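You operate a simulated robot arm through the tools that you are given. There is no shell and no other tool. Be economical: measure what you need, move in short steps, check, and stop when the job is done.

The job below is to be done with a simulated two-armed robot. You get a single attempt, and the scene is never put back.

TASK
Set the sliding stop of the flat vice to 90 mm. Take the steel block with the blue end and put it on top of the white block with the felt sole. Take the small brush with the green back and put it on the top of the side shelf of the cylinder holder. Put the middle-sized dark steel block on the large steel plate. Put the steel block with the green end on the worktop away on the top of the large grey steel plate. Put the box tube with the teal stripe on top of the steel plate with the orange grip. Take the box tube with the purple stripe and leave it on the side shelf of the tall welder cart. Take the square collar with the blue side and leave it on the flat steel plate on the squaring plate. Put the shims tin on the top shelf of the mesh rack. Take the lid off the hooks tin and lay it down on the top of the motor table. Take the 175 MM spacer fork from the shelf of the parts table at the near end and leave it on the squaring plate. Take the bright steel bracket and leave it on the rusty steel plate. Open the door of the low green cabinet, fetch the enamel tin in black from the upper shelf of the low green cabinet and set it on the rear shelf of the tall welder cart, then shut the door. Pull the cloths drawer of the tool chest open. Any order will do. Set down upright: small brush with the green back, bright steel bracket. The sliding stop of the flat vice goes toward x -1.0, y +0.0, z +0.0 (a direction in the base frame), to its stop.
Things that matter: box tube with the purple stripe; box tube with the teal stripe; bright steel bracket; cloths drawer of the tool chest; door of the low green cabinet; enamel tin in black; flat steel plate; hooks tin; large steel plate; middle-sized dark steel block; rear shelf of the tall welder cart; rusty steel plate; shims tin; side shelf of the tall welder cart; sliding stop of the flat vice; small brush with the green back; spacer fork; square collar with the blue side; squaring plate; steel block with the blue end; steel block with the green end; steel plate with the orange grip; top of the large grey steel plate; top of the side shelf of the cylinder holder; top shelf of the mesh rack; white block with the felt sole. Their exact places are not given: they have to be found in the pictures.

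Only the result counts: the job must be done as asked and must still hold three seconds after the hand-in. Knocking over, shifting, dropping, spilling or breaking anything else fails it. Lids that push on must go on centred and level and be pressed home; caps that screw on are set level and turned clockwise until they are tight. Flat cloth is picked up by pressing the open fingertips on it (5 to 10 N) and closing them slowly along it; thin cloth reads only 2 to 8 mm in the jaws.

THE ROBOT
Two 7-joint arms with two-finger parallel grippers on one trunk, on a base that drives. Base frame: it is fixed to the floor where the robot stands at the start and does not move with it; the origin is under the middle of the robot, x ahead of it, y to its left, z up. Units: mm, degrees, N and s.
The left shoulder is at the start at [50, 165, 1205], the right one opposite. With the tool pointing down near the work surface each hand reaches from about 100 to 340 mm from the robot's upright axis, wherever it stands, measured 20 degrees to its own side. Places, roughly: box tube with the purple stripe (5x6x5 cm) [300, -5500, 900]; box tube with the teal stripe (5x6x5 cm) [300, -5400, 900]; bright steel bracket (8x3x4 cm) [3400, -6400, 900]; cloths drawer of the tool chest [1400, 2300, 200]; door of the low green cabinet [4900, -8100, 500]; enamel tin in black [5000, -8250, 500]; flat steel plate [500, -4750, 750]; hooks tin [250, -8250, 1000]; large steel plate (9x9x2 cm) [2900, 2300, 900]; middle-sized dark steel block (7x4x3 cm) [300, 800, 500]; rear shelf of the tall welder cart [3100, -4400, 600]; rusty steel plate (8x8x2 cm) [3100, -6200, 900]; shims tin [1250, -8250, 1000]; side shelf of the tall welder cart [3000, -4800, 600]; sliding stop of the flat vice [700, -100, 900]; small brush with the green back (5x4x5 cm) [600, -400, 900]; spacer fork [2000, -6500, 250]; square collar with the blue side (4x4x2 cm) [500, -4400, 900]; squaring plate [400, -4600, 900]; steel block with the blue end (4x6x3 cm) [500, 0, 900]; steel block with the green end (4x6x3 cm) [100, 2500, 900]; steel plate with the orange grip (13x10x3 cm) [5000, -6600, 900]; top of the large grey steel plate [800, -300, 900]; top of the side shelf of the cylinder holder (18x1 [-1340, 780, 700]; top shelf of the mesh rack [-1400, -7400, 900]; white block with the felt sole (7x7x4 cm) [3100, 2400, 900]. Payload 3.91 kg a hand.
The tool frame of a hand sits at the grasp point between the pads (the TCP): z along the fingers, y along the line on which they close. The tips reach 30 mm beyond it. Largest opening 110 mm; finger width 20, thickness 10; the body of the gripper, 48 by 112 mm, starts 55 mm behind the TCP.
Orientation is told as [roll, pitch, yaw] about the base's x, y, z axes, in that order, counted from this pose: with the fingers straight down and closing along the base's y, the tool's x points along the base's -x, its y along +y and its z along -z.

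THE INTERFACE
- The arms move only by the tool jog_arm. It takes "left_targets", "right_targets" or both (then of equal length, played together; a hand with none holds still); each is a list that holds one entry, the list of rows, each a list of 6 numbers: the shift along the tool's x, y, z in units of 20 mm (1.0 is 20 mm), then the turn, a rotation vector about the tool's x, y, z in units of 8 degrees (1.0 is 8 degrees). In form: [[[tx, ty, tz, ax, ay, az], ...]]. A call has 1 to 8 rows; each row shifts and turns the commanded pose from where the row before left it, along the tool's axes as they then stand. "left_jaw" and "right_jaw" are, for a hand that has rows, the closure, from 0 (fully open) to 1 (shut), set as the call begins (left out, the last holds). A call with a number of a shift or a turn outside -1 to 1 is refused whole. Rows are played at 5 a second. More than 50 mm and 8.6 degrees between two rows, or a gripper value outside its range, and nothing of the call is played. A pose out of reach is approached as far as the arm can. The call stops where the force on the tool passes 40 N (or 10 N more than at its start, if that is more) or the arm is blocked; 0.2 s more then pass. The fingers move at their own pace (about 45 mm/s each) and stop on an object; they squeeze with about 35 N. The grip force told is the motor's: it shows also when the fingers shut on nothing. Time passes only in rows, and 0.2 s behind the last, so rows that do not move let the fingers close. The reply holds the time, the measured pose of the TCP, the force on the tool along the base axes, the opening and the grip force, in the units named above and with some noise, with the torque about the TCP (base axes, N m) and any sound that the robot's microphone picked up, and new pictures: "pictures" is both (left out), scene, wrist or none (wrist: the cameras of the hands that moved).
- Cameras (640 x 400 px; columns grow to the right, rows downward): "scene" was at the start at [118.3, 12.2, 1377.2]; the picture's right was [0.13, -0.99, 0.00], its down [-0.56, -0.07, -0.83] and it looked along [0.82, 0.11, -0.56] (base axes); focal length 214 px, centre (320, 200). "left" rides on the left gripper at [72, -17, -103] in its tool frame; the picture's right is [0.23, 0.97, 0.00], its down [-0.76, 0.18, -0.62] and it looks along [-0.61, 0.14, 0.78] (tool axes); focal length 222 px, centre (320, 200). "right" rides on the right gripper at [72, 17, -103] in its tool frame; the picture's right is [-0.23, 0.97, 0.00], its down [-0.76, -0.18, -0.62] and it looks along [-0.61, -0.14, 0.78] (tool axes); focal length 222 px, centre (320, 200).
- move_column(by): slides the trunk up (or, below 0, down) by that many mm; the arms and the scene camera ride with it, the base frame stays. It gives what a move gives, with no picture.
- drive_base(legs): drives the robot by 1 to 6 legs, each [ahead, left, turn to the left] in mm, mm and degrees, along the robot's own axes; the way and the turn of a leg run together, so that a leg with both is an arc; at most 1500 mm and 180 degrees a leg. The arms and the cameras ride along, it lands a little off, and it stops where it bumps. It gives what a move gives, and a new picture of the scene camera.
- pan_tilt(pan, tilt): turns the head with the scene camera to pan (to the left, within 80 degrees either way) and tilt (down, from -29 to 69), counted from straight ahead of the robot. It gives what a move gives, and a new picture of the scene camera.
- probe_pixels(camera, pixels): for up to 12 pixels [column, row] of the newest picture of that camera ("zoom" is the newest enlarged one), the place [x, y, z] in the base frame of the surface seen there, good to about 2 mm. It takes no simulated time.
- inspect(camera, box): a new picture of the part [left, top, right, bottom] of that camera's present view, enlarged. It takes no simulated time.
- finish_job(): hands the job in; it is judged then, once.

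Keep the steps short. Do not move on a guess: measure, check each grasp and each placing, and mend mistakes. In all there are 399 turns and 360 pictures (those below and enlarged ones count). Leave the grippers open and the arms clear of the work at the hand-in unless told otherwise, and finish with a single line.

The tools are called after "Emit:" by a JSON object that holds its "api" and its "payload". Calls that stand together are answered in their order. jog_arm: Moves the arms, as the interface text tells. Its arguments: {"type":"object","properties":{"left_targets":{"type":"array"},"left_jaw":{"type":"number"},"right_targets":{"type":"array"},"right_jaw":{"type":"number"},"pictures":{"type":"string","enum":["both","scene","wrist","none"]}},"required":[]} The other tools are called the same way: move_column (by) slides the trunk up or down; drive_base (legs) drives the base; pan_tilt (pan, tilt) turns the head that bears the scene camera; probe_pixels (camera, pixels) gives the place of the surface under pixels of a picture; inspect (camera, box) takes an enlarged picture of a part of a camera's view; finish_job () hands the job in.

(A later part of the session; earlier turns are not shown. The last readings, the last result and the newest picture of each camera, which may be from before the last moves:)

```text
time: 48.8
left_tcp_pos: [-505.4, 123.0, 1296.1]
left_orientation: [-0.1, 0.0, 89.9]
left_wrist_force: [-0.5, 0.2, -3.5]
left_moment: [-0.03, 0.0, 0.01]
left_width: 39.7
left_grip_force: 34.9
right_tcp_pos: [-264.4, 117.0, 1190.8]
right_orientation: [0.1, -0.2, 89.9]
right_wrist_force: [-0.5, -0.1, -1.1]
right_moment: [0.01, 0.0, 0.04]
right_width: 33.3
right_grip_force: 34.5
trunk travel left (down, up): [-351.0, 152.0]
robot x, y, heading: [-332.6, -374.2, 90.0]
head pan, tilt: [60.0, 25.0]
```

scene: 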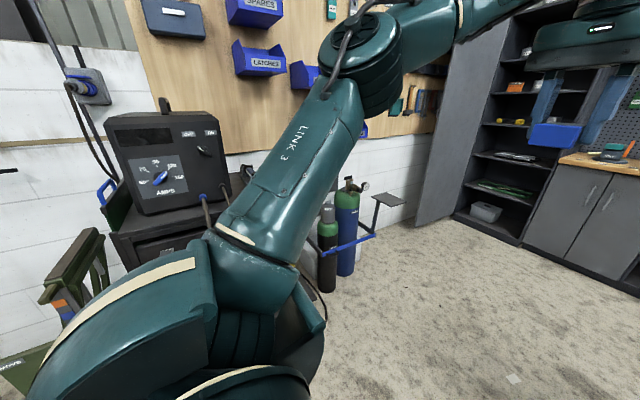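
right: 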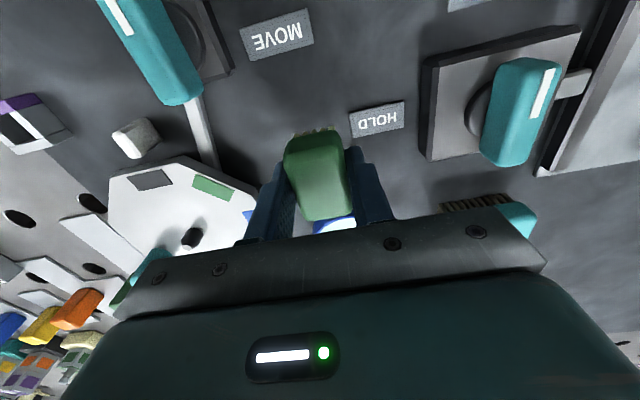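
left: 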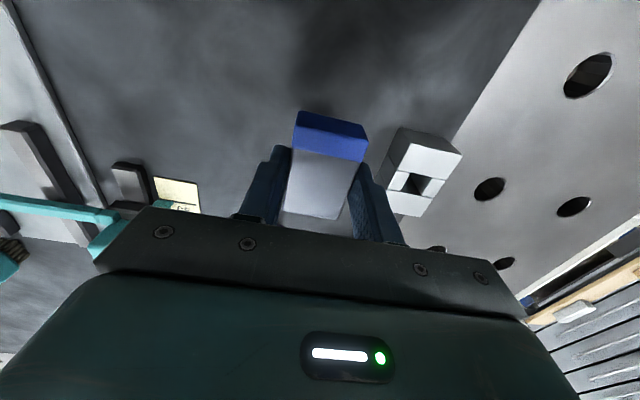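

The side shelf is the small tray at (390, 199) beside the cylinders. I probe it and its surroundings.

Emit:
{"api": "inspect", "payload": {"camera": "scene", "box": [300, 160, 460, 260]}}

Emit:
{"api": "probe_pixels", "payload": {"camera": "zoom", "pixels": [[370, 140], [390, 165], [335, 135], [420, 150], [365, 165], [330, 250], [130, 190], [200, 130], [190, 90], [310, 300], [480, 220], [560, 150]]}}

```text
4.00 times, centred on (380, 210) of scene
```

zoom: 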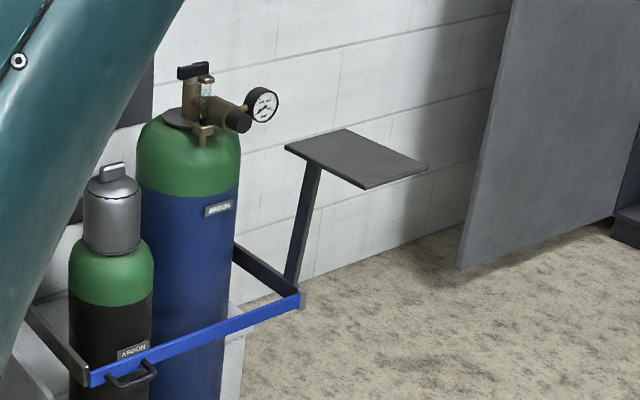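

```text
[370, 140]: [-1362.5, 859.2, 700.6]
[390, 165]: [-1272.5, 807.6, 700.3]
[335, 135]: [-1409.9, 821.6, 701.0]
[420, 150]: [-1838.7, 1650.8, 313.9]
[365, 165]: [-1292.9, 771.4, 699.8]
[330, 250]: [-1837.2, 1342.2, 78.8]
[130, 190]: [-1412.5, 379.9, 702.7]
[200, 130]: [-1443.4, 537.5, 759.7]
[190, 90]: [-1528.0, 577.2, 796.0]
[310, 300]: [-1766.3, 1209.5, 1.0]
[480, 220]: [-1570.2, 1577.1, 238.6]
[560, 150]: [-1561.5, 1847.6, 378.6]
```

The tray top is at z 700, centred about (−1340, 790). I drive forward along a free lane, turn left to face it, and meanwhile keep the hands high.

Emit:
{"api": "drive_base", "payload": {"legs": [[500, 200, 0], [600, 200, 0], [0, 0, 90]]}}

Emit:
{"api": "pan_tilt", "payload": {"pan": -5, "tilt": 40}}

```text
time: 58.7
left_tcp_pos: [-1241.2, 531.3, 1295.2]
left_orientation: [0.1, -0.1, 179.0]
left_wrist_force: [0.5, -0.3, -5.2]
left_moment: [0.01, 0.02, 0.02]
left_width: 39.8
left_grip_force: 35.4
right_tcp_pos: [-1229.1, 769.7, 1190.1]
right_orientation: [0.2, -0.1, 179.1]
right_wrist_force: [0.1, -0.1, -0.3]
right_moment: [0.0, 0.0, 0.04]
right_width: 33.2
right_grip_force: 34.7
trunk travel left (down, up): [-351.0, 152.0]
robot x, y, heading: [-742.4, 697.3, 179.1]
head pan, tilt: [60.0, 25.0]
```

scene: 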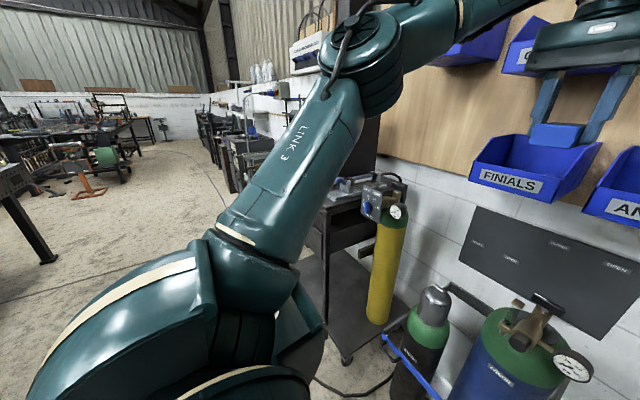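

```text
time: 60.0
left_tcp_pos: [-1239.8, 531.3, 1295.2]
left_orientation: [0.0, 0.0, 179.0]
left_wrist_force: [0.2, 0.9, -4.8]
left_moment: [-0.01, 0.0, -0.04]
left_width: 39.7
left_grip_force: 34.9
right_tcp_pos: [-1228.8, 770.9, 1191.0]
right_orientation: [0.1, -0.2, 179.0]
right_wrist_force: [-0.2, 1.0, -0.3]
right_moment: [0.01, 0.01, -0.02]
right_width: 33.4
right_grip_force: 35.0
trunk travel left (down, up): [-351.0, 152.0]
robot x, y, heading: [-743.8, 699.6, 178.9]
head pan, tilt: [-5.0, 40.0]
```

scene: 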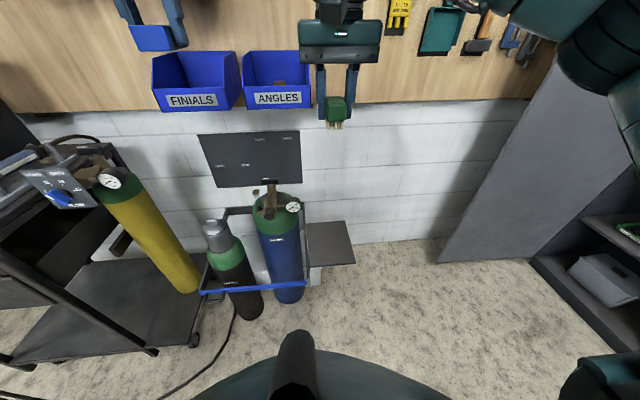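

I probe the tray, the bins in front of the left hand and the cylinder gauge.

Emit:
{"api": "probe_pixels", "payload": {"camera": "scene", "pixels": [[312, 228], [345, 226], [350, 258], [318, 260], [330, 243], [195, 100], [278, 98], [292, 207], [268, 205], [240, 165], [235, 290]]}}

```text
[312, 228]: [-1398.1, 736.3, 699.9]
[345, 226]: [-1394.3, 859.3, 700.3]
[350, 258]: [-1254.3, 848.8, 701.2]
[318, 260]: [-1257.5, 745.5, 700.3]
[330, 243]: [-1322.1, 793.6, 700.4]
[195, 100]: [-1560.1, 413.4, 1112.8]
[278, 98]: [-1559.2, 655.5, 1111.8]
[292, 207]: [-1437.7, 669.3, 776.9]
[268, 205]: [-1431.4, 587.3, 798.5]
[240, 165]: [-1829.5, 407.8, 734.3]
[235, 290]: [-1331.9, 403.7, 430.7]
```

The tray centre is (−1327, 797). I drive 98 ahead and 26 right, then lower the trunk.

Emit:
{"api": "drive_base", "payload": {"legs": [[98, -26, 1]]}}

Emit:
{"api": "move_column", "payload": {"by": -345}}

Emit:
{"api": "jog_arm", "payload": {"right_targets": [[[0, 0, 0.8, 0, 0, 0], [0, 0, 0.8, 0, 0, 0], [0, 0, 0.8, 0, 0, 0], [0, 0, 0.8, 0, 0, 0]]], "pictures": "wrist"}}

```text
time: 61.2
left_tcp_pos: [-1333.1, 549.8, 1295.7]
left_orientation: [0.0, 0.1, 180.0]
left_wrist_force: [-0.3, -0.9, -4.6]
left_moment: [-0.03, 0.0, 0.0]
left_width: 40.0
left_grip_force: 35.3
right_tcp_pos: [-1326.4, 788.4, 1190.5]
right_orientation: [0.0, -0.1, 180.1]
right_wrist_force: [-0.4, -1.1, -1.4]
right_moment: [-0.03, 0.01, -0.01]
right_width: 33.3
right_grip_force: 34.6
trunk travel left (down, up): [-351.0, 152.0]
robot x, y, heading: [-841.0, 725.3, 179.9]
head pan, tilt: [-5.0, 40.0]
```

scene: 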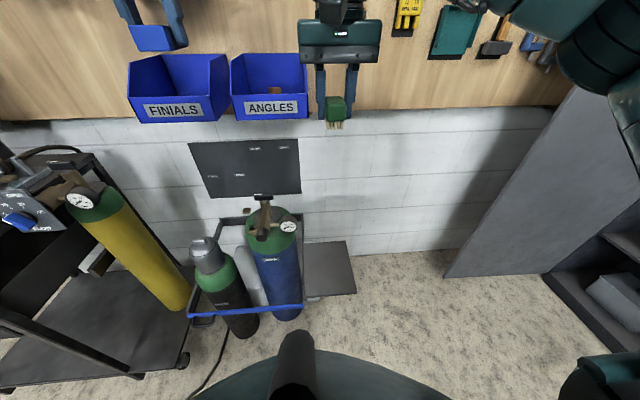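

```text
time: 64.5
left_tcp_pos: [-1332.8, 549.1, 950.6]
left_orientation: [0.0, 0.0, 179.9]
left_wrist_force: [-0.6, 0.8, -4.4]
left_moment: [-0.03, 0.03, 0.01]
left_width: 39.6
left_grip_force: 34.0
right_tcp_pos: [-1326.8, 789.4, 847.2]
right_orientation: [0.1, -0.2, 180.1]
right_wrist_force: [-0.2, -0.4, -0.6]
right_moment: [-0.01, -0.02, 0.0]
right_width: 33.3
right_grip_force: 35.0
trunk travel left (down, up): [-6.0, 497.0]
robot x, y, heading: [-832.8, 720.7, 179.7]
head pan, tilt: [-5.0, 40.0]
```

```text
time: 65.5
left_tcp_pos: [-1332.7, 549.3, 951.2]
left_orientation: [0.0, 0.0, 180.1]
left_wrist_force: [-0.2, -0.7, -5.5]
left_moment: [-0.02, -0.01, 0.0]
left_width: 39.5
left_grip_force: 34.8
right_tcp_pos: [-1325.0, 788.9, 781.9]
right_orientation: [0.1, -0.2, 180.0]
right_wrist_force: [0.4, -1.0, -1.0]
right_moment: [0.01, 0.0, -0.02]
right_width: 33.2
right_grip_force: 34.9
trunk travel left (down, up): [-6.0, 497.0]
robot x, y, heading: [-837.8, 721.4, 179.9]
head pan, tilt: [-5.0, 40.0]
```

right: 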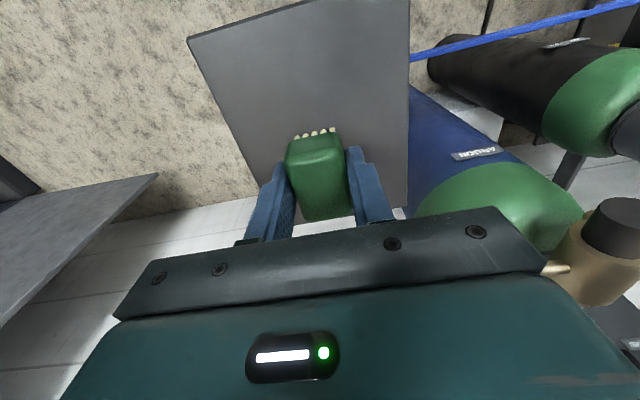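

The brush hangs over the tray; about 38 mm to go. I lower most of it, then creep to contact.

Emit:
{"api": "jog_arm", "payload": {"right_targets": [[[0, 0, 0.6, 0, 0, 0], [0, 0, 0.6, 0, 0, 0], [0, 0, 0.5, 0, 0, 0], [0, 0, 0.1, 0, 0, 0], [0, 0, 0.05, 0, 0, 0]]], "pictures": "none"}}

```text
time: 66.8
left_tcp_pos: [-1333.0, 548.8, 950.4]
left_orientation: [0.0, 0.0, 180.0]
left_wrist_force: [-0.4, 0.0, -5.0]
left_moment: [-0.02, -0.01, 0.01]
left_width: 39.9
left_grip_force: 35.1
right_tcp_pos: [-1324.9, 787.1, 745.3]
right_orientation: [0.1, -0.1, 180.0]
right_wrist_force: [-0.5, -0.6, -1.2]
right_moment: [0.02, 0.0, 0.01]
right_width: 33.0
right_grip_force: 34.8
trunk travel left (down, up): [-6.0, 497.0]
robot x, y, heading: [-837.7, 720.6, 180.0]
head pan, tilt: [-5.0, 40.0]
```

Emit:
{"api": "jog_arm", "payload": {"right_targets": [[[0, 0, 0.05, 0, 0, 0], [0, 0, 0.05, 0, 0, 0], [0, 0, 0.05, 0, 0, 0]]], "pictures": "none"}}

```text
time: 67.5
left_tcp_pos: [-1333.8, 549.5, 949.9]
left_orientation: [0.0, 0.0, 180.0]
left_wrist_force: [0.0, -0.7, -5.4]
left_moment: [-0.02, 0.02, -0.01]
left_width: 39.8
left_grip_force: 34.9
right_tcp_pos: [-1325.6, 788.1, 743.3]
right_orientation: [0.2, -0.2, 180.0]
right_wrist_force: [0.3, 0.4, -0.3]
right_moment: [0.01, -0.02, -0.01]
right_width: 33.1
right_grip_force: 34.6
trunk travel left (down, up): [-6.0, 497.0]
robot x, y, heading: [-839.9, 723.1, 179.9]
head pan, tilt: [-5.0, 40.0]
```

Emit:
{"api": "jog_arm", "payload": {"right_targets": [[[0, 0, 0.05, 0, 0, 0], [0, 0, 0.05, 0, 0, 0]]], "pictures": "none"}}

```text
time: 68.2
left_tcp_pos: [-1331.8, 549.7, 952.9]
left_orientation: [0.0, 0.1, 180.0]
left_wrist_force: [0.4, -0.4, -3.5]
left_moment: [0.04, 0.01, -0.02]
left_width: 39.6
left_grip_force: 35.5
right_tcp_pos: [-1325.1, 787.9, 743.7]
right_orientation: [0.2, -0.4, 179.9]
right_wrist_force: [-3.8, 2.3, 17.3]
right_moment: [0.12, -0.1, 0.03]
right_width: 33.2
right_grip_force: 34.8
trunk travel left (down, up): [-6.0, 497.0]
robot x, y, heading: [-838.4, 723.8, 179.7]
head pan, tilt: [-5.0, 40.0]
```

Contact (17 N up). I open the jaws gently and rise.

Emit:
{"api": "jog_arm", "payload": {"right_targets": [[[0, 0, 0, 0, 0, 0], [0, 0, 0, 0, 0, 0], [0, 0, 0, 0, 0, 0], [0, 0, -0.6, 0, 0, 0], [0, 0, -1, 0, 0, 0], [0, 0, -1, 0, 0, 0], [0, 0, -1, 0, 0, 0], [0, 0, -1, 0, 0, 0]]], "right_jaw": 0.4, "pictures": "wrist"}}

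```text
time: 70.0
left_tcp_pos: [-1332.3, 549.0, 950.7]
left_orientation: [0.0, 0.0, 180.0]
left_wrist_force: [0.1, -0.1, -5.3]
left_moment: [0.02, 0.0, 0.04]
left_width: 39.9
left_grip_force: 34.7
right_tcp_pos: [-1324.6, 789.2, 833.0]
right_orientation: [0.1, -0.2, -179.9]
right_wrist_force: [-0.5, -0.4, 0.6]
right_moment: [-0.01, 0.03, 0.02]
right_width: 66.0
right_grip_force: 0.2
trunk travel left (down, up): [-6.0, 497.0]
robot x, y, heading: [-839.2, 723.9, 179.8]
head pan, tilt: [-5.0, 40.0]
```

right: 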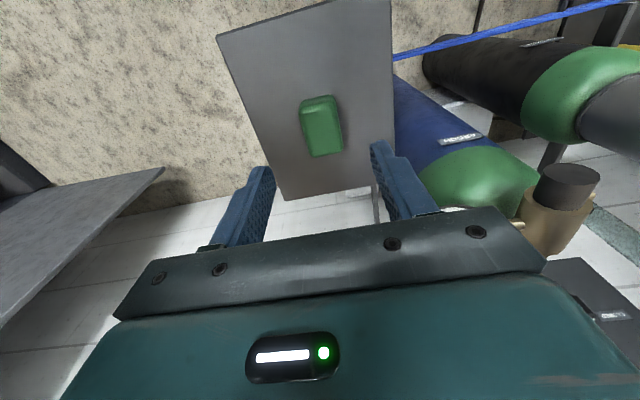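

The brush stands on the tray. I raise the trunk, back away and turn around to look at the bench with drawers where the dark block should be.

Emit:
{"api": "move_column", "payload": {"by": 345}}

Emit:
{"api": "drive_base", "payload": {"legs": [[-150, 0, 0], [0, 0, 180]]}}

```text
time: 73.3
left_tcp_pos: [-1332.9, 549.1, 1296.1]
left_orientation: [0.0, 0.0, 180.0]
left_wrist_force: [-0.6, 0.8, -4.2]
left_moment: [0.02, -0.02, 0.03]
left_width: 39.7
left_grip_force: 35.1
right_tcp_pos: [-1324.5, 789.9, 1178.8]
right_orientation: [0.1, -0.1, 180.0]
right_wrist_force: [-0.6, 0.2, -0.8]
right_moment: [0.0, 0.03, 0.0]
right_width: 66.0
right_grip_force: 0.0
trunk travel left (down, up): [-351.0, 152.0]
robot x, y, heading: [-836.5, 724.0, 180.0]
head pan, tilt: [-5.0, 40.0]
```

```text
time: 82.0
left_tcp_pos: [-188.9, 878.1, 1296.5]
left_orientation: [-0.1, 0.0, -2.1]
left_wrist_force: [-0.1, 0.8, -4.8]
left_moment: [0.0, 0.02, 0.0]
left_width: 39.7
left_grip_force: 34.8
right_tcp_pos: [-205.9, 638.5, 1177.9]
right_orientation: [0.1, -0.1, -2.2]
right_wrist_force: [-0.1, 0.7, 0.0]
right_moment: [0.01, 0.01, 0.01]
right_width: 65.8
right_grip_force: 0.1
trunk travel left (down, up): [-351.0, 152.0]
robot x, y, heading: [-690.5, 723.5, -2.2]
head pan, tilt: [-5.0, 40.0]
```

scene: 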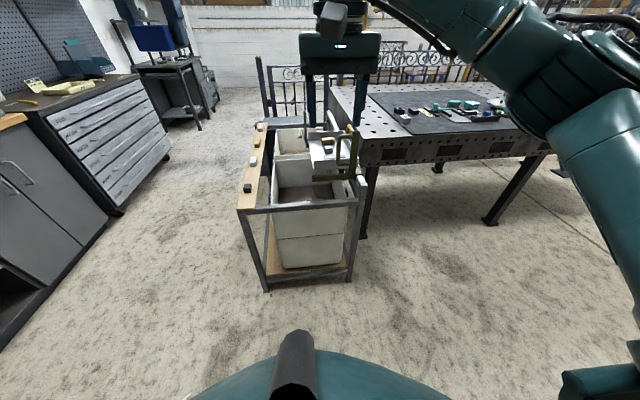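

Small blocks lie on the wooden plank at the cart's left side. I zoom in and probe them.

Emit:
{"api": "inspect", "payload": {"camera": "scene", "box": [220, 110, 380, 210]}}

Emit:
{"api": "probe_pixels", "payload": {"camera": "zoom", "pixels": [[110, 308], [125, 207], [150, 122], [172, 65], [232, 150], [90, 380], [170, 180], [130, 30], [110, 240], [160, 90]]}}

```text
4.00 times, centred on (300, 160) of scene
```

zoom: 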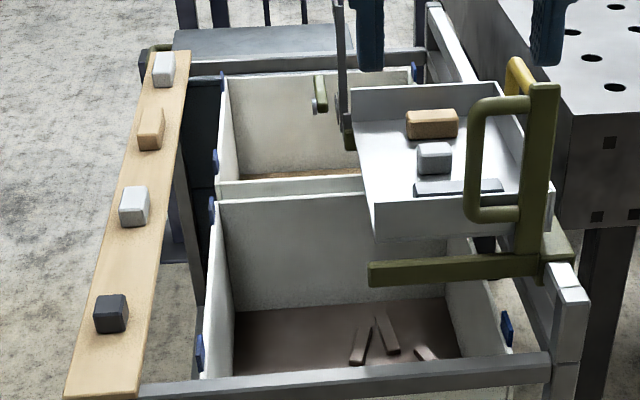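

```text
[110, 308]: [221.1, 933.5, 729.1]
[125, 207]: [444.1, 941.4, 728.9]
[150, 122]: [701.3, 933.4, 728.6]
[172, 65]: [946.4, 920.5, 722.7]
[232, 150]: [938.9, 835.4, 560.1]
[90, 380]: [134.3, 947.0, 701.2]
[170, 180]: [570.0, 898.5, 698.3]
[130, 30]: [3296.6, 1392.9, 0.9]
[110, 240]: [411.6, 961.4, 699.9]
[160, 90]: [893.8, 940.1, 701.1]
```

The hinted place is x≈300, y≈800, z≈500, which is inside the front bin. I drive closer and look down into it.

Emit:
{"api": "drive_base", "payload": {"legs": [[400, 0, 2]]}}

Emit:
{"api": "pan_tilt", "payload": {"pan": 10, "tilt": 50}}

```text
time: 84.5
left_tcp_pos: [205.3, 891.0, 1295.4]
left_orientation: [0.0, 0.1, 0.1]
left_wrist_force: [0.0, -0.6, -5.8]
left_moment: [-0.03, 0.04, -0.06]
left_width: 39.4
left_grip_force: 34.9
right_tcp_pos: [197.9, 650.0, 1178.0]
right_orientation: [0.1, -0.1, 0.1]
right_wrist_force: [-0.1, -0.4, -0.1]
right_moment: [0.02, -0.01, 0.01]
right_width: 65.9
right_grip_force: 0.1
trunk travel left (down, up): [-351.0, 152.0]
robot x, y, heading: [-288.4, 713.3, 0.0]
head pan, tilt: [-5.0, 40.0]
```

scene: 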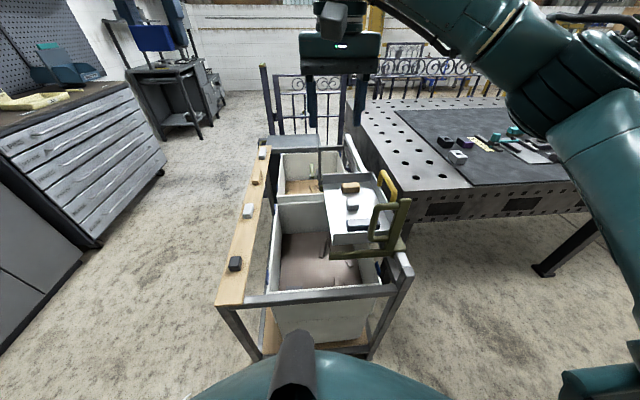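

```text
time: 85.2
left_tcp_pos: [206.3, 890.4, 1295.6]
left_orientation: [0.1, 0.0, -0.1]
left_wrist_force: [0.5, -0.4, -5.5]
left_moment: [-0.02, 0.02, -0.01]
left_width: 39.5
left_grip_force: 34.5
right_tcp_pos: [197.0, 650.0, 1177.6]
right_orientation: [0.1, -0.2, 0.1]
right_wrist_force: [-0.3, -0.8, -1.2]
right_moment: [-0.01, 0.0, -0.01]
right_width: 66.0
right_grip_force: 0.1
trunk travel left (down, up): [-351.0, 152.0]
robot x, y, heading: [-289.8, 715.6, 0.2]
head pan, tilt: [10.0, 50.0]
```

scene: 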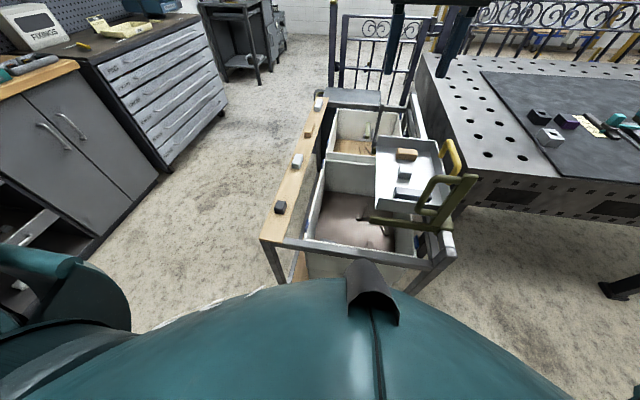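

Emit:
{"api": "inspect", "payload": {"camera": "left", "box": [0, 0, 640, 400]}}

Emit:
{"api": "inspect", "payload": {"camera": "scene", "box": [300, 90, 480, 270]}}

```text
1.00 times, centred on (320, 200) of left (not enlarged: the box is as wide or as high as the picture)
```

zoom: 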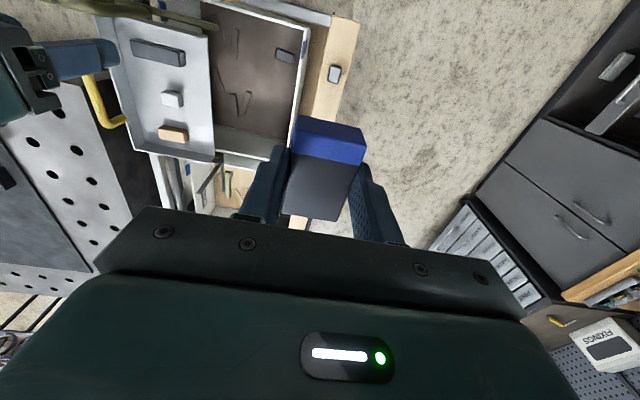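

```text
2.22 times, centred on (390, 180) of scene
```

zoom: 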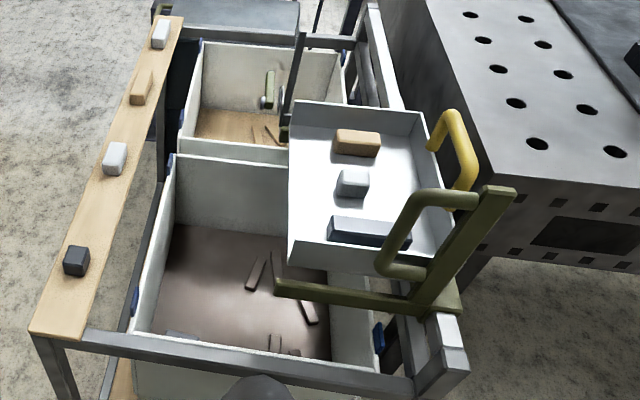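

The left wrist view shows a dark block in the front bin at (287, 56). I zoom and probe.

Emit:
{"api": "inspect", "payload": {"camera": "left", "box": [200, 0, 360, 160]}}

Emit:
{"api": "probe_pixels", "payload": {"camera": "left", "pixels": [[287, 56], [278, 50], [293, 52], [280, 60], [291, 62], [270, 80], [302, 40], [296, 110], [285, 120], [335, 73]]}}

```text
2.50 times, centred on (280, 80) of left
```

zoom: 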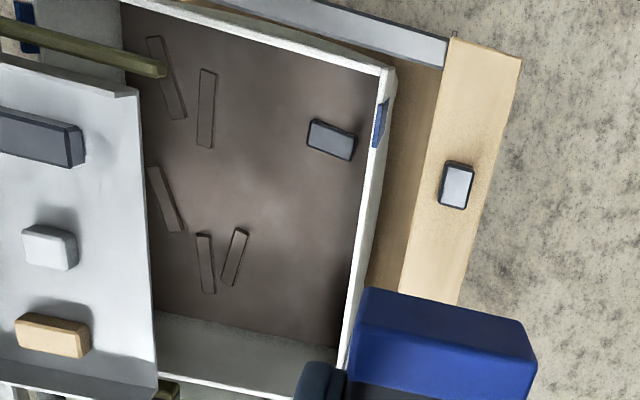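

```text
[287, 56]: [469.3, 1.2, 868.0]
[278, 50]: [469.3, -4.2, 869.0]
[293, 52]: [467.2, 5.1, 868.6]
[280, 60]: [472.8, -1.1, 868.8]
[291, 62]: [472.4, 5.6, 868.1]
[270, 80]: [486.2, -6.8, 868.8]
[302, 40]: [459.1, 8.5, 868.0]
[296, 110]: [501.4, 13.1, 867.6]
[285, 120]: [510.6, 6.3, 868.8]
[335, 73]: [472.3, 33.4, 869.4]
```

Emit:
{"api": "probe_pixels", "payload": {"camera": "zoom", "pixels": [[332, 140], [314, 124], [354, 136], [310, 142], [348, 157], [370, 160], [390, 75], [345, 330], [250, 180], [130, 5], [455, 185], [380, 120]]}}

```text
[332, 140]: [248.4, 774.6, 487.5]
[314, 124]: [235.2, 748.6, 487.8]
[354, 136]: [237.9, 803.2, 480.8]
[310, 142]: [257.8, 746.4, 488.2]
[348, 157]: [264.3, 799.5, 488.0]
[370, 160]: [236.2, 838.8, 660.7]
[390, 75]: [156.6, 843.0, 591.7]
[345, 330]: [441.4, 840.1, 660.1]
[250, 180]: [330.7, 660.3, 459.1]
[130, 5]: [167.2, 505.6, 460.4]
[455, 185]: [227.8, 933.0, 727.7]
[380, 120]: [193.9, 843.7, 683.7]
```

The block in the bin (about 65×40 mm, top z 488, centre (250, 775)) is the middle-sized one. I shift the robot left and turn the right hand by about +84° so it closes across the block with its camera away from the bin wall.

Emit:
{"api": "drive_base", "payload": {"legs": [[0, 140, 0]]}}

Emit:
{"api": "jog_arm", "payload": {"right_targets": [[[0, 0, 0, 0, 0, -1], [0, 0, 0, 0, 0, -1], [0, 0, 0, 0, 0, -1], [0, 0, 0, 0, 0, -1], [0, 0, 0, 0, 0, -1], [0, 0, 0, 0, 0, -1], [0, 0, 0, 0, 0, -1], [0, 0, 0, 0, 0, -1]]], "right_jaw": 0.3, "pictures": "none"}}

Emit:
{"api": "jog_arm", "payload": {"right_targets": [[[0, 0, 0.5, 0, 0, -1], [0, 0, 1, 0, 0, -1], [0, 0, 1, 0, 0, -0.5], [0, 0, 1, 0, 0, 0], [0, 0, 1, 0, 0, 0], [0, 0, 1, 0, 0, 0]]], "pictures": "wrist"}}

```text
time: 87.1
left_tcp_pos: [205.1, 1025.2, 1296.2]
left_orientation: [-0.1, -0.1, 0.0]
left_wrist_force: [0.1, 0.5, -5.1]
left_moment: [-0.01, 0.0, 0.01]
left_width: 39.6
left_grip_force: 35.3
right_tcp_pos: [198.6, 785.6, 1177.5]
right_orientation: [0.2, -0.2, 0.0]
right_wrist_force: [0.0, 0.1, 0.8]
right_moment: [-0.01, 0.03, -0.02]
right_width: 66.1
right_grip_force: 0.0
trunk travel left (down, up): [-351.0, 152.0]
robot x, y, heading: [-284.7, 851.9, 0.1]
head pan, tilt: [10.0, 50.0]
```

scene: 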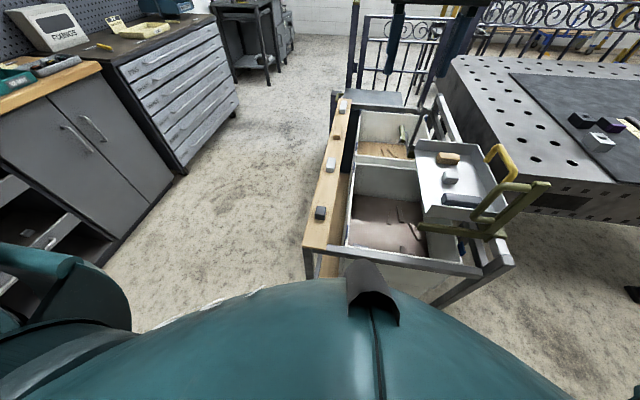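

```text
time: 88.9
left_tcp_pos: [206.0, 1026.0, 1295.1]
left_orientation: [0.0, -0.1, 0.1]
left_wrist_force: [-0.6, 0.0, -4.9]
left_moment: [-0.01, 0.01, 0.01]
left_width: 39.7
left_grip_force: 35.1
right_tcp_pos: [153.2, 796.9, 1163.8]
right_orientation: [0.0, -0.2, 64.0]
right_wrist_force: [0.6, 0.2, 0.1]
right_moment: [-0.03, -0.03, 0.01]
right_width: 77.0
right_grip_force: 0.1
right hand out of reach, approached as far as the arm can: row 7, 8
trunk travel left (down, up): [-351.0, 152.0]
robot x, y, heading: [-286.6, 856.5, -0.3]
head pan, tilt: [10.0, 50.0]
```

```text
time: 90.3
left_tcp_pos: [206.6, 1026.1, 1295.1]
left_orientation: [0.0, 0.1, 0.0]
left_wrist_force: [-0.6, 0.0, -4.3]
left_moment: [-0.02, 0.0, -0.03]
left_width: 39.7
left_grip_force: 35.2
right_tcp_pos: [72.3, 809.0, 1042.8]
right_orientation: [-0.1, -0.2, 83.8]
right_wrist_force: [-0.7, -0.4, 0.2]
right_moment: [-0.03, 0.0, -0.01]
right_width: 76.8
right_grip_force: 0.0
right hand out of reach, approached as far as the arm can: row 1, 2, 3
trunk travel left (down, up): [-351.0, 152.0]
robot x, y, heading: [-289.4, 849.2, 0.1]
head pan, tilt: [10.0, 50.0]
```

right: 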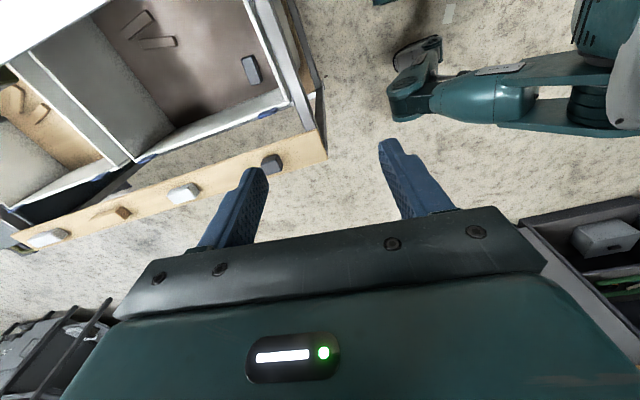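

The turned hand has less reach. I lower the trunk and test how far the hand can go forward at this lower height.

Emit:
{"api": "move_column", "payload": {"by": -200}}

Emit:
{"api": "jog_arm", "payload": {"right_targets": [[[0, -1, 0.3, 0, 0, 0], [0, -1, 0.3, 0, 0, 0], [0, -1, 0.3, 0, 0, 0], [0, -1, 0.3, 0, 0, 0], [0, -1, 0.3, 0, 0, 0], [0, -1, 0.3, 0, 0, 0], [0, -1, 0.3, 0, 0, 0]]], "pictures": "none"}}

```text
time: 92.5
left_tcp_pos: [207.2, 1025.1, 1096.7]
left_orientation: [0.1, -0.1, 0.1]
left_wrist_force: [0.4, 0.2, -5.2]
left_moment: [-0.04, -0.01, 0.01]
left_width: 39.5
left_grip_force: 34.9
right_tcp_pos: [73.0, 808.1, 843.7]
right_orientation: [-0.1, 0.0, 83.7]
right_wrist_force: [0.7, -0.2, 0.7]
right_moment: [-0.03, -0.01, -0.01]
right_width: 76.9
right_grip_force: 0.0
trunk travel left (down, up): [-151.0, 352.0]
robot x, y, heading: [-290.0, 848.6, 0.0]
head pan, tilt: [10.0, 50.0]
```

```text
time: 94.0
left_tcp_pos: [205.3, 1026.8, 1095.3]
left_orientation: [0.1, 0.1, 0.0]
left_wrist_force: [-0.7, 0.0, -5.2]
left_moment: [-0.01, 0.0, -0.01]
left_width: 39.7
left_grip_force: 35.1
right_tcp_pos: [72.6, 808.5, 842.8]
right_orientation: [-0.1, -0.1, 83.7]
right_wrist_force: [-0.2, -0.4, 0.5]
right_moment: [0.0, 0.0, 0.0]
right_width: 77.1
right_grip_force: 0.2
right hand out of reach, approached as far as the arm can: row 1, 2, 3, 4, 5, 6, 7
trunk travel left (down, up): [-151.0, 352.0]
robot x, y, heading: [-287.3, 852.9, -0.2]
head pan, tilt: [10.0, 50.0]
```

That turn is at a joint limit. Instead I will grip the block along its long side: hand yaw about −6°, leaned 16° so that its camera stays clear of the bin's front wall. I turn the hand back first.

Emit:
{"api": "jog_arm", "payload": {"right_targets": [[[0, 0, 0, 0, 0, 1], [0, 0, 0, 0, 0, 1], [0, 0, 0, 0, 0, 1], [0, 0, 0, 0, 0, 1], [0, 0, 0, 0, 0, 1], [0, 0, 0, 0, 0, 1], [0, 0, 0, 0, 0, 1], [0, 0, 0, 0, 0, 1]]], "pictures": "none"}}

Emit:
{"api": "jog_arm", "payload": {"right_targets": [[[0, 0, 0, 0, 0, 1], [0, 0, 0, 0, 0, 1], [0, 0, 0, 0, 0, 0.5], [-1, 0, 0, 0, 0, 0], [-1, 0, 0, 0, 0, 0], [-1, 0, 0, 0, 0, 0], [-1, 0, 0, 0, 0, 0], [-1, 0, 0, 0, 0, 0]]], "pictures": "wrist"}}

```text
time: 95.8
left_tcp_pos: [206.6, 1026.3, 1095.1]
left_orientation: [0.1, 0.0, 0.0]
left_wrist_force: [-0.2, 0.5, -4.7]
left_moment: [0.01, 0.01, -0.01]
left_width: 39.8
left_grip_force: 35.4
right_tcp_pos: [72.4, 808.5, 840.5]
right_orientation: [0.1, -0.2, 19.6]
right_wrist_force: [0.4, 0.1, -0.8]
right_moment: [-0.01, 0.03, 0.04]
right_width: 77.0
right_grip_force: 0.1
trunk travel left (down, up): [-151.0, 352.0]
robot x, y, heading: [-288.0, 849.7, -0.1]
head pan, tilt: [10.0, 50.0]
```

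```text
time: 97.7
left_tcp_pos: [206.1, 1026.7, 1096.8]
left_orientation: [0.0, 0.1, -0.1]
left_wrist_force: [0.6, 0.2, -3.9]
left_moment: [0.0, 0.03, 0.0]
left_width: 39.7
left_grip_force: 34.9
right_tcp_pos: [170.9, 808.5, 841.6]
right_orientation: [0.1, -0.1, -0.2]
right_wrist_force: [-0.1, -0.8, -0.3]
right_moment: [0.02, 0.0, -0.02]
right_width: 76.9
right_grip_force: 0.1
trunk travel left (down, up): [-151.0, 352.0]
robot x, y, heading: [-291.0, 850.8, -0.1]
head pan, tilt: [10.0, 50.0]
```

right: 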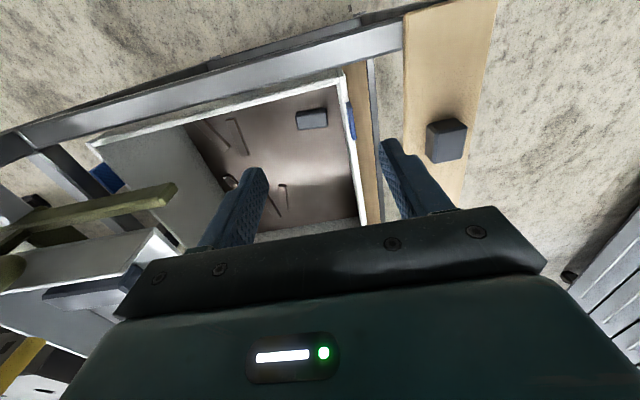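

Now the block is seen from above at (312, 118). I measure it and the bin walls.

Emit:
{"api": "inspect", "payload": {"camera": "right", "box": [190, 60, 390, 240]}}

Emit:
{"api": "probe_pixels", "payload": {"camera": "right", "pixels": [[299, 113], [324, 109], [301, 126], [327, 123], [313, 120], [335, 110], [338, 130], [333, 90], [345, 120], [320, 92], [250, 105]]}}

```text
2.22 times, centred on (290, 150) of right
```

zoom: 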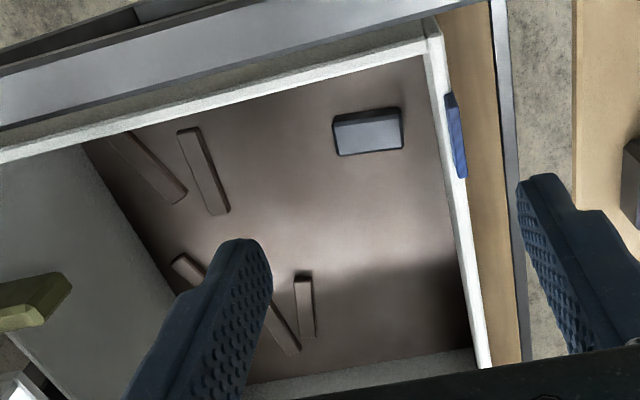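

```text
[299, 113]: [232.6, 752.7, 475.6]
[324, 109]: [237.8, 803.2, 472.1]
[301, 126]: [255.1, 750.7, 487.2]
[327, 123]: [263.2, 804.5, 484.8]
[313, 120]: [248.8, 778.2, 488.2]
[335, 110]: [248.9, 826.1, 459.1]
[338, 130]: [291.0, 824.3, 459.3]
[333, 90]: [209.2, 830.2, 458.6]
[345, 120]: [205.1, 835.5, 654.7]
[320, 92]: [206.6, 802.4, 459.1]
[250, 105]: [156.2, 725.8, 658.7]
```

Emit:
{"api": "probe_pixels", "payload": {"camera": "zoom", "pixels": [[340, 130], [398, 121], [400, 145], [343, 152], [336, 120], [370, 138], [430, 60], [470, 330], [425, 100], [450, 250], [300, 100], [310, 80]]}}

```text
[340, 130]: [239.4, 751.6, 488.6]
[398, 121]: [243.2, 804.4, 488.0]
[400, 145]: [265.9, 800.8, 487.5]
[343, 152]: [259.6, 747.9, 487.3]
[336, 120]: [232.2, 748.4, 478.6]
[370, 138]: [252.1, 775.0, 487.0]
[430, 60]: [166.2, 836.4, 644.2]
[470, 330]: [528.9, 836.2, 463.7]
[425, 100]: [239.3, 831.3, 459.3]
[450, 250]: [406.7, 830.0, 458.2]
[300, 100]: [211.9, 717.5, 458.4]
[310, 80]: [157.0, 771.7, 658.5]
```

The block is centred at (252, 776), turned 5.5°, and the bin wall is at y 836. I'll keep the hand at y≈768 for wall clearance. I drive a little closer, lean and turn the hand, and look.

Emit:
{"api": "drive_base", "payload": {"legs": [[55, -40, 0]]}}

Emit:
{"api": "jog_arm", "payload": {"right_targets": [[[0, 0, 0, 0, 1, 0], [0, 0, 0, 0, 1, 0], [0, 0, 0, 0, 0, 0.7], [-0.27, 0, 0.96, 0, 0, 0], [-0.27, 0, 0.96, 0, 0, 0]]], "right_jaw": 0.18, "pictures": "wrist"}}

```text
time: 98.7
left_tcp_pos: [260.8, 985.6, 1096.5]
left_orientation: [0.1, 0.0, -0.1]
left_wrist_force: [0.4, -0.4, -4.2]
left_moment: [0.04, 0.03, -0.02]
left_width: 39.9
left_grip_force: 35.2
right_tcp_pos: [225.4, 767.2, 840.3]
right_orientation: [0.1, -0.1, -0.3]
right_wrist_force: [0.3, -0.5, 1.0]
right_moment: [0.0, 0.01, 0.0]
right_width: 77.0
right_grip_force: 0.0
trunk travel left (down, up): [-151.0, 352.0]
robot x, y, heading: [-233.9, 812.7, -0.0]
head pan, tilt: [10.0, 50.0]
```

scene: 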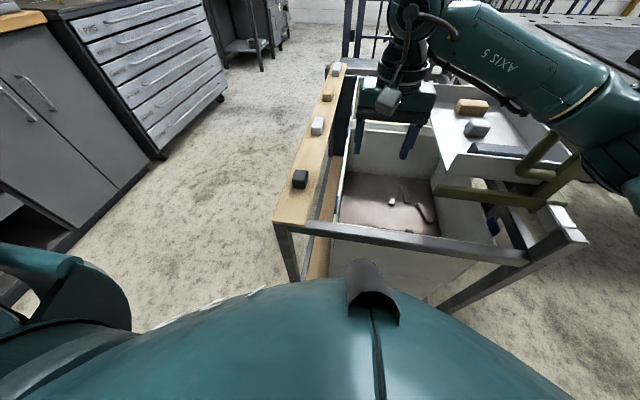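

```text
time: 99.9
left_tcp_pos: [259.3, 984.5, 1094.9]
left_orientation: [0.0, 0.1, 0.0]
left_wrist_force: [0.0, 0.7, -5.4]
left_moment: [0.02, 0.04, -0.01]
left_width: 39.6
left_grip_force: 35.5
right_tcp_pos: [226.4, 768.4, 800.5]
right_orientation: [-1.4, 15.9, -5.9]
right_wrist_force: [0.2, 0.0, 1.2]
right_moment: [0.01, 0.0, 0.02]
right_width: 90.2
right_grip_force: 0.1
trunk travel left (down, up): [-151.0, 352.0]
robot x, y, heading: [-231.7, 812.0, -0.1]
head pan, tilt: [10.0, 50.0]
```

right: 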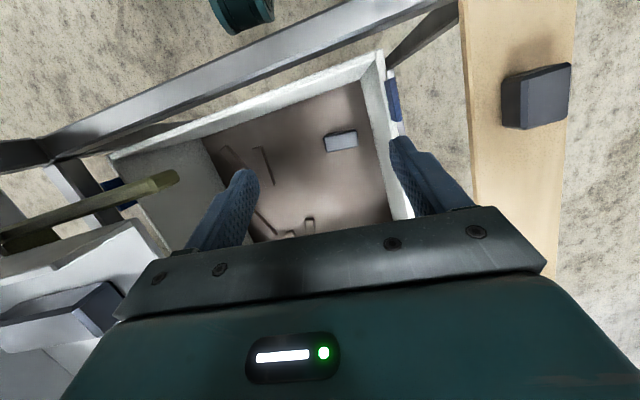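

The right elbow would sweep over the tray beside the bin, so this pick is for the left hand; I will place the blue-ended block first. I straighten and raise the right hand and lift the trunk.

Emit:
{"api": "jog_arm", "payload": {"right_targets": [[[0, 0, -1, 0, 0, -0.7], [0, 0, -1, 0, -1, 0], [0, 0, -1, 0, -1, 0], [0, 0, -1, 0, 0, 0], [0, 0, -1, 0, 0, 0], [0, 0, -1, 0, 0, 0], [0, 0, -1, 0, 0, 0], [0, 0, -1, 0, 0, 0]]], "right_jaw": 0.36, "pictures": "none"}}

Emit:
{"api": "move_column", "payload": {"by": 200}}

Emit:
{"api": "drive_base", "payload": {"legs": [[-200, 0, 0], [0, 0, 60]]}}

Emit:
{"api": "pan_tilt", "payload": {"pan": 0, "tilt": 35}}

```text
time: 101.7
left_tcp_pos: [260.6, 984.3, 1095.7]
left_orientation: [0.0, 0.1, 0.0]
left_wrist_force: [-0.6, -0.3, -4.8]
left_moment: [0.03, 0.01, 0.03]
left_width: 40.0
left_grip_force: 35.1
right_tcp_pos: [239.5, 766.0, 958.8]
right_orientation: [0.2, 0.0, -0.2]
right_wrist_force: [0.1, -0.2, 0.6]
right_moment: [-0.03, 0.0, 0.04]
right_width: 70.5
right_grip_force: 0.1
trunk travel left (down, up): [-151.0, 352.0]
robot x, y, heading: [-236.5, 808.9, -0.6]
head pan, tilt: [10.0, 50.0]
```

```text
time: 103.9
left_tcp_pos: [261.8, 984.8, 1296.6]
left_orientation: [0.0, 0.0, -0.1]
left_wrist_force: [0.1, 0.0, -5.1]
left_moment: [0.01, 0.02, 0.0]
left_width: 39.8
left_grip_force: 35.4
right_tcp_pos: [239.8, 765.5, 1158.9]
right_orientation: [0.1, -0.2, -0.4]
right_wrist_force: [0.3, 0.2, -0.3]
right_moment: [0.01, 0.0, 0.0]
right_width: 70.4
right_grip_force: 0.0
trunk travel left (down, up): [-351.0, 152.0]
robot x, y, heading: [-233.1, 809.2, -0.0]
head pan, tilt: [10.0, 50.0]
```

```text
time: 108.1
left_tcp_pos: [-331.8, 1325.6, 1295.8]
left_orientation: [0.0, 0.0, 59.4]
left_wrist_force: [-1.2, -0.1, -4.6]
left_moment: [0.01, -0.01, -0.02]
left_width: 39.7
left_grip_force: 35.0
right_tcp_pos: [-152.6, 1197.4, 1158.3]
right_orientation: [0.1, -0.1, 59.2]
right_wrist_force: [-0.5, 0.1, -0.3]
right_moment: [0.02, 0.0, 0.0]
right_width: 70.3
right_grip_force: 0.1
trunk travel left (down, up): [-351.0, 152.0]
robot x, y, heading: [-433.3, 811.8, 59.4]
head pan, tilt: [10.0, 50.0]
```

scene: 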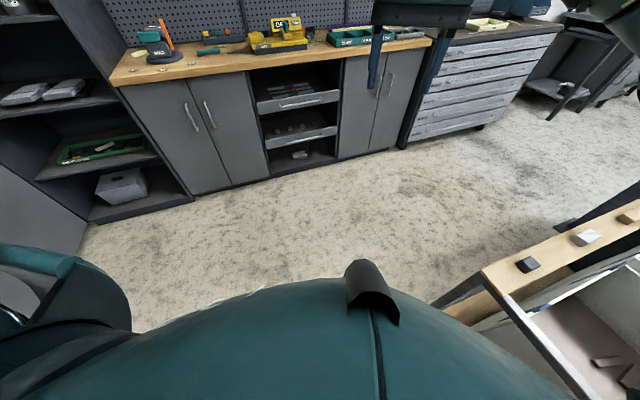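

```text
time: 108.8
left_tcp_pos: [-331.2, 1326.0, 1296.6]
left_orientation: [0.1, 0.0, 59.6]
left_wrist_force: [0.8, 0.1, -5.6]
left_moment: [-0.02, 0.03, -0.03]
left_width: 39.8
left_grip_force: 35.3
right_tcp_pos: [-152.6, 1195.9, 1159.2]
right_orientation: [0.3, -0.1, 59.3]
right_wrist_force: [-0.1, -0.4, -0.9]
right_moment: [-0.01, 0.01, -0.01]
right_width: 70.4
right_grip_force: 0.0
trunk travel left (down, up): [-351.0, 152.0]
robot x, y, heading: [-434.2, 813.4, 59.4]
head pan, tilt: [0.0, 35.0]
```

scene: 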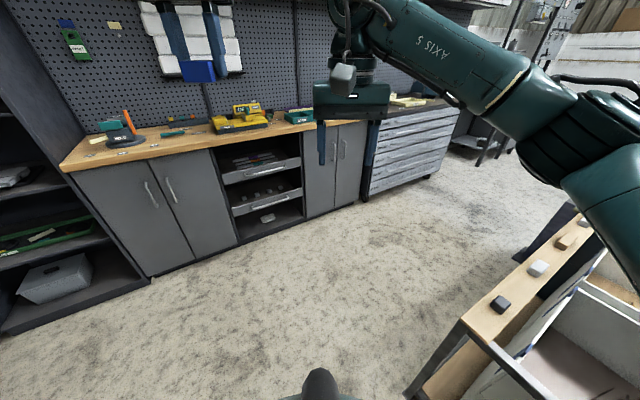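

I zoom on the worktop to find the green-ended block.

Emit:
{"api": "inspect", "payload": {"camera": "scene", "box": [60, 80, 320, 180]}}

Emit:
{"api": "probe_pixels", "payload": {"camera": "zoom", "pixels": [[280, 130], [400, 110], [480, 100], [590, 90], [160, 145], [120, 200], [500, 140], [350, 160], [320, 260]]}}

```text
2.46 times, centred on (190, 130) of scene
```

zoom: 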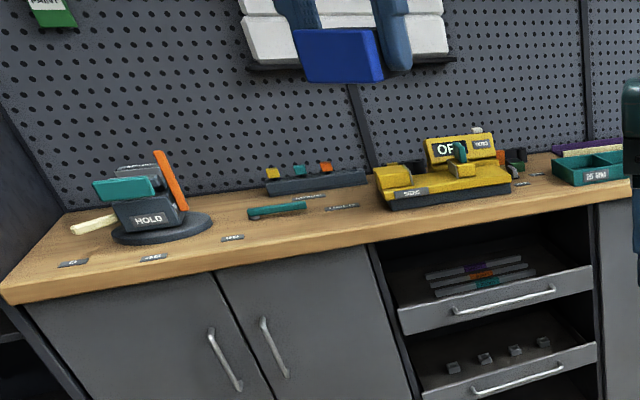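

```text
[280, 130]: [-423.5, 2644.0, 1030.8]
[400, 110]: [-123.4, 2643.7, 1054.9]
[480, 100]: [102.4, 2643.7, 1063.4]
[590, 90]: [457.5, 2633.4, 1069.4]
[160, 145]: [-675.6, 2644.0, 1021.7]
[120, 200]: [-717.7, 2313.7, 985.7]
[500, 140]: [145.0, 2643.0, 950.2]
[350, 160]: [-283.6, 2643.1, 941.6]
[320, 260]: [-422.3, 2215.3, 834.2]
```

I turn to face the worktop and move in front of x≈50 to see that part.

Emit:
{"api": "drive_base", "payload": {"legs": [[200, 0, 30.5], [500, -380, 0]]}}

```text
time: 114.2
left_tcp_pos: [-171.1, 2002.6, 1296.9]
left_orientation: [0.0, -0.1, 90.2]
left_wrist_force: [-0.7, 0.4, -4.4]
left_moment: [0.0, -0.02, 0.0]
left_width: 39.8
left_grip_force: 35.2
right_tcp_pos: [48.5, 1982.9, 1159.0]
right_orientation: [0.1, -0.1, 90.0]
right_wrist_force: [0.2, 0.1, -0.4]
right_moment: [-0.01, -0.01, 0.0]
right_width: 70.5
right_grip_force: 0.1
trunk travel left (down, up): [-351.0, 152.0]
robot x, y, heading: [6.0, 1505.7, 90.1]
head pan, tilt: [0.0, 35.0]
```

scene: 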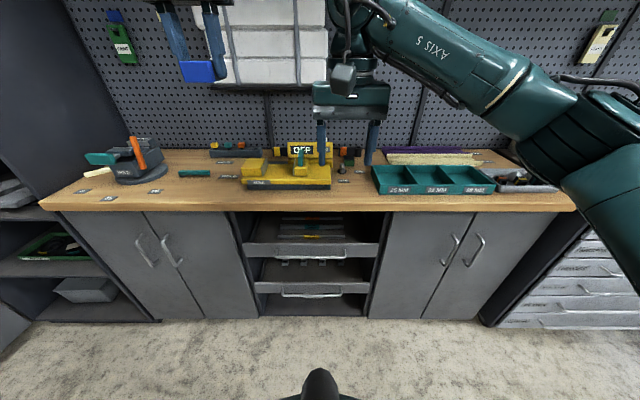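

Emit:
{"api": "inspect", "payload": {"camera": "scene", "box": [200, 130, 400, 210]}}

Emit:
{"api": "inspect", "payload": {"camera": "right", "box": [0, 0, 640, 400]}}

```text
3.20 times, centred on (300, 170) of scene
```

zoom: 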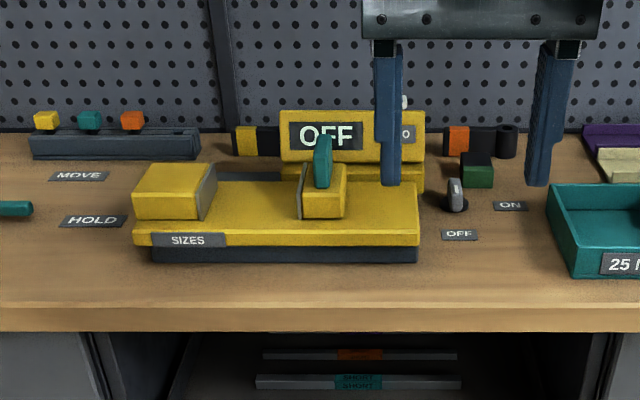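

```text
1.00 times, centred on (320, 200) of right (not enlarged: the box is as wide or as high as the picture)
```

zoom: 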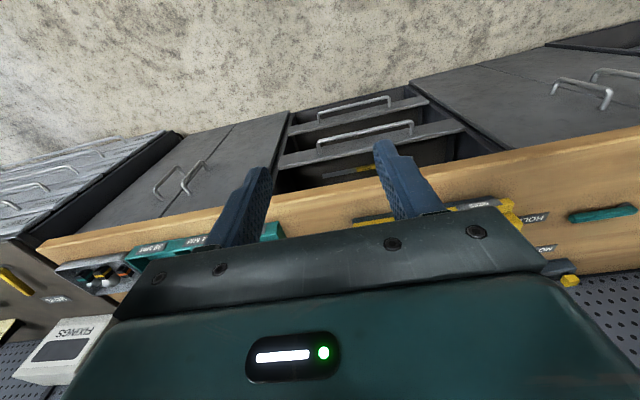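

The green-ended block is at scene (349, 183). I probe it and its neighbours.

Emit:
{"api": "probe_pixels", "payload": {"camera": "scene", "pixels": [[345, 185], [352, 185], [345, 179], [353, 179], [349, 182], [342, 191], [335, 175], [345, 172], [375, 178], [347, 195], [349, 208], [331, 180]]}}

```text
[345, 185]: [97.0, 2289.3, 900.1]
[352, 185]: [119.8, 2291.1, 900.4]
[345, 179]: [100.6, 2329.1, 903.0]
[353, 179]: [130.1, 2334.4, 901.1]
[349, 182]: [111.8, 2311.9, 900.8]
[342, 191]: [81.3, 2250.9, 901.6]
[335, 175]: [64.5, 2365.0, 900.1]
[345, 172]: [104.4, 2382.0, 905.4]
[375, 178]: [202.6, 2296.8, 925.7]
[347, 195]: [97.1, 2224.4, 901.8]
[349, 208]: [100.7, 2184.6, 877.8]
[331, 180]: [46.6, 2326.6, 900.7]
```

Emit:
{"api": "probe_pixels", "payload": {"camera": "scene", "pixels": [[346, 162], [352, 162], [346, 157], [352, 157], [349, 160], [349, 165], [342, 168], [344, 150], [357, 152], [375, 170], [330, 160], [360, 171]]}}

```text
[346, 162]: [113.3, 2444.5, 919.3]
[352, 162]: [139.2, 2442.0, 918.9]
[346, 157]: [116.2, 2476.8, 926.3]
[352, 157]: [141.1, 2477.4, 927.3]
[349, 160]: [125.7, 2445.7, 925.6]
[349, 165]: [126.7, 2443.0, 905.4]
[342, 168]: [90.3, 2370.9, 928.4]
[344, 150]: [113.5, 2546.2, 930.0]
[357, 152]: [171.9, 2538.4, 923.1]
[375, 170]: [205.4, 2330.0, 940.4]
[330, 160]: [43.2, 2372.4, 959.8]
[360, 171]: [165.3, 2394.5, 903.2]
```

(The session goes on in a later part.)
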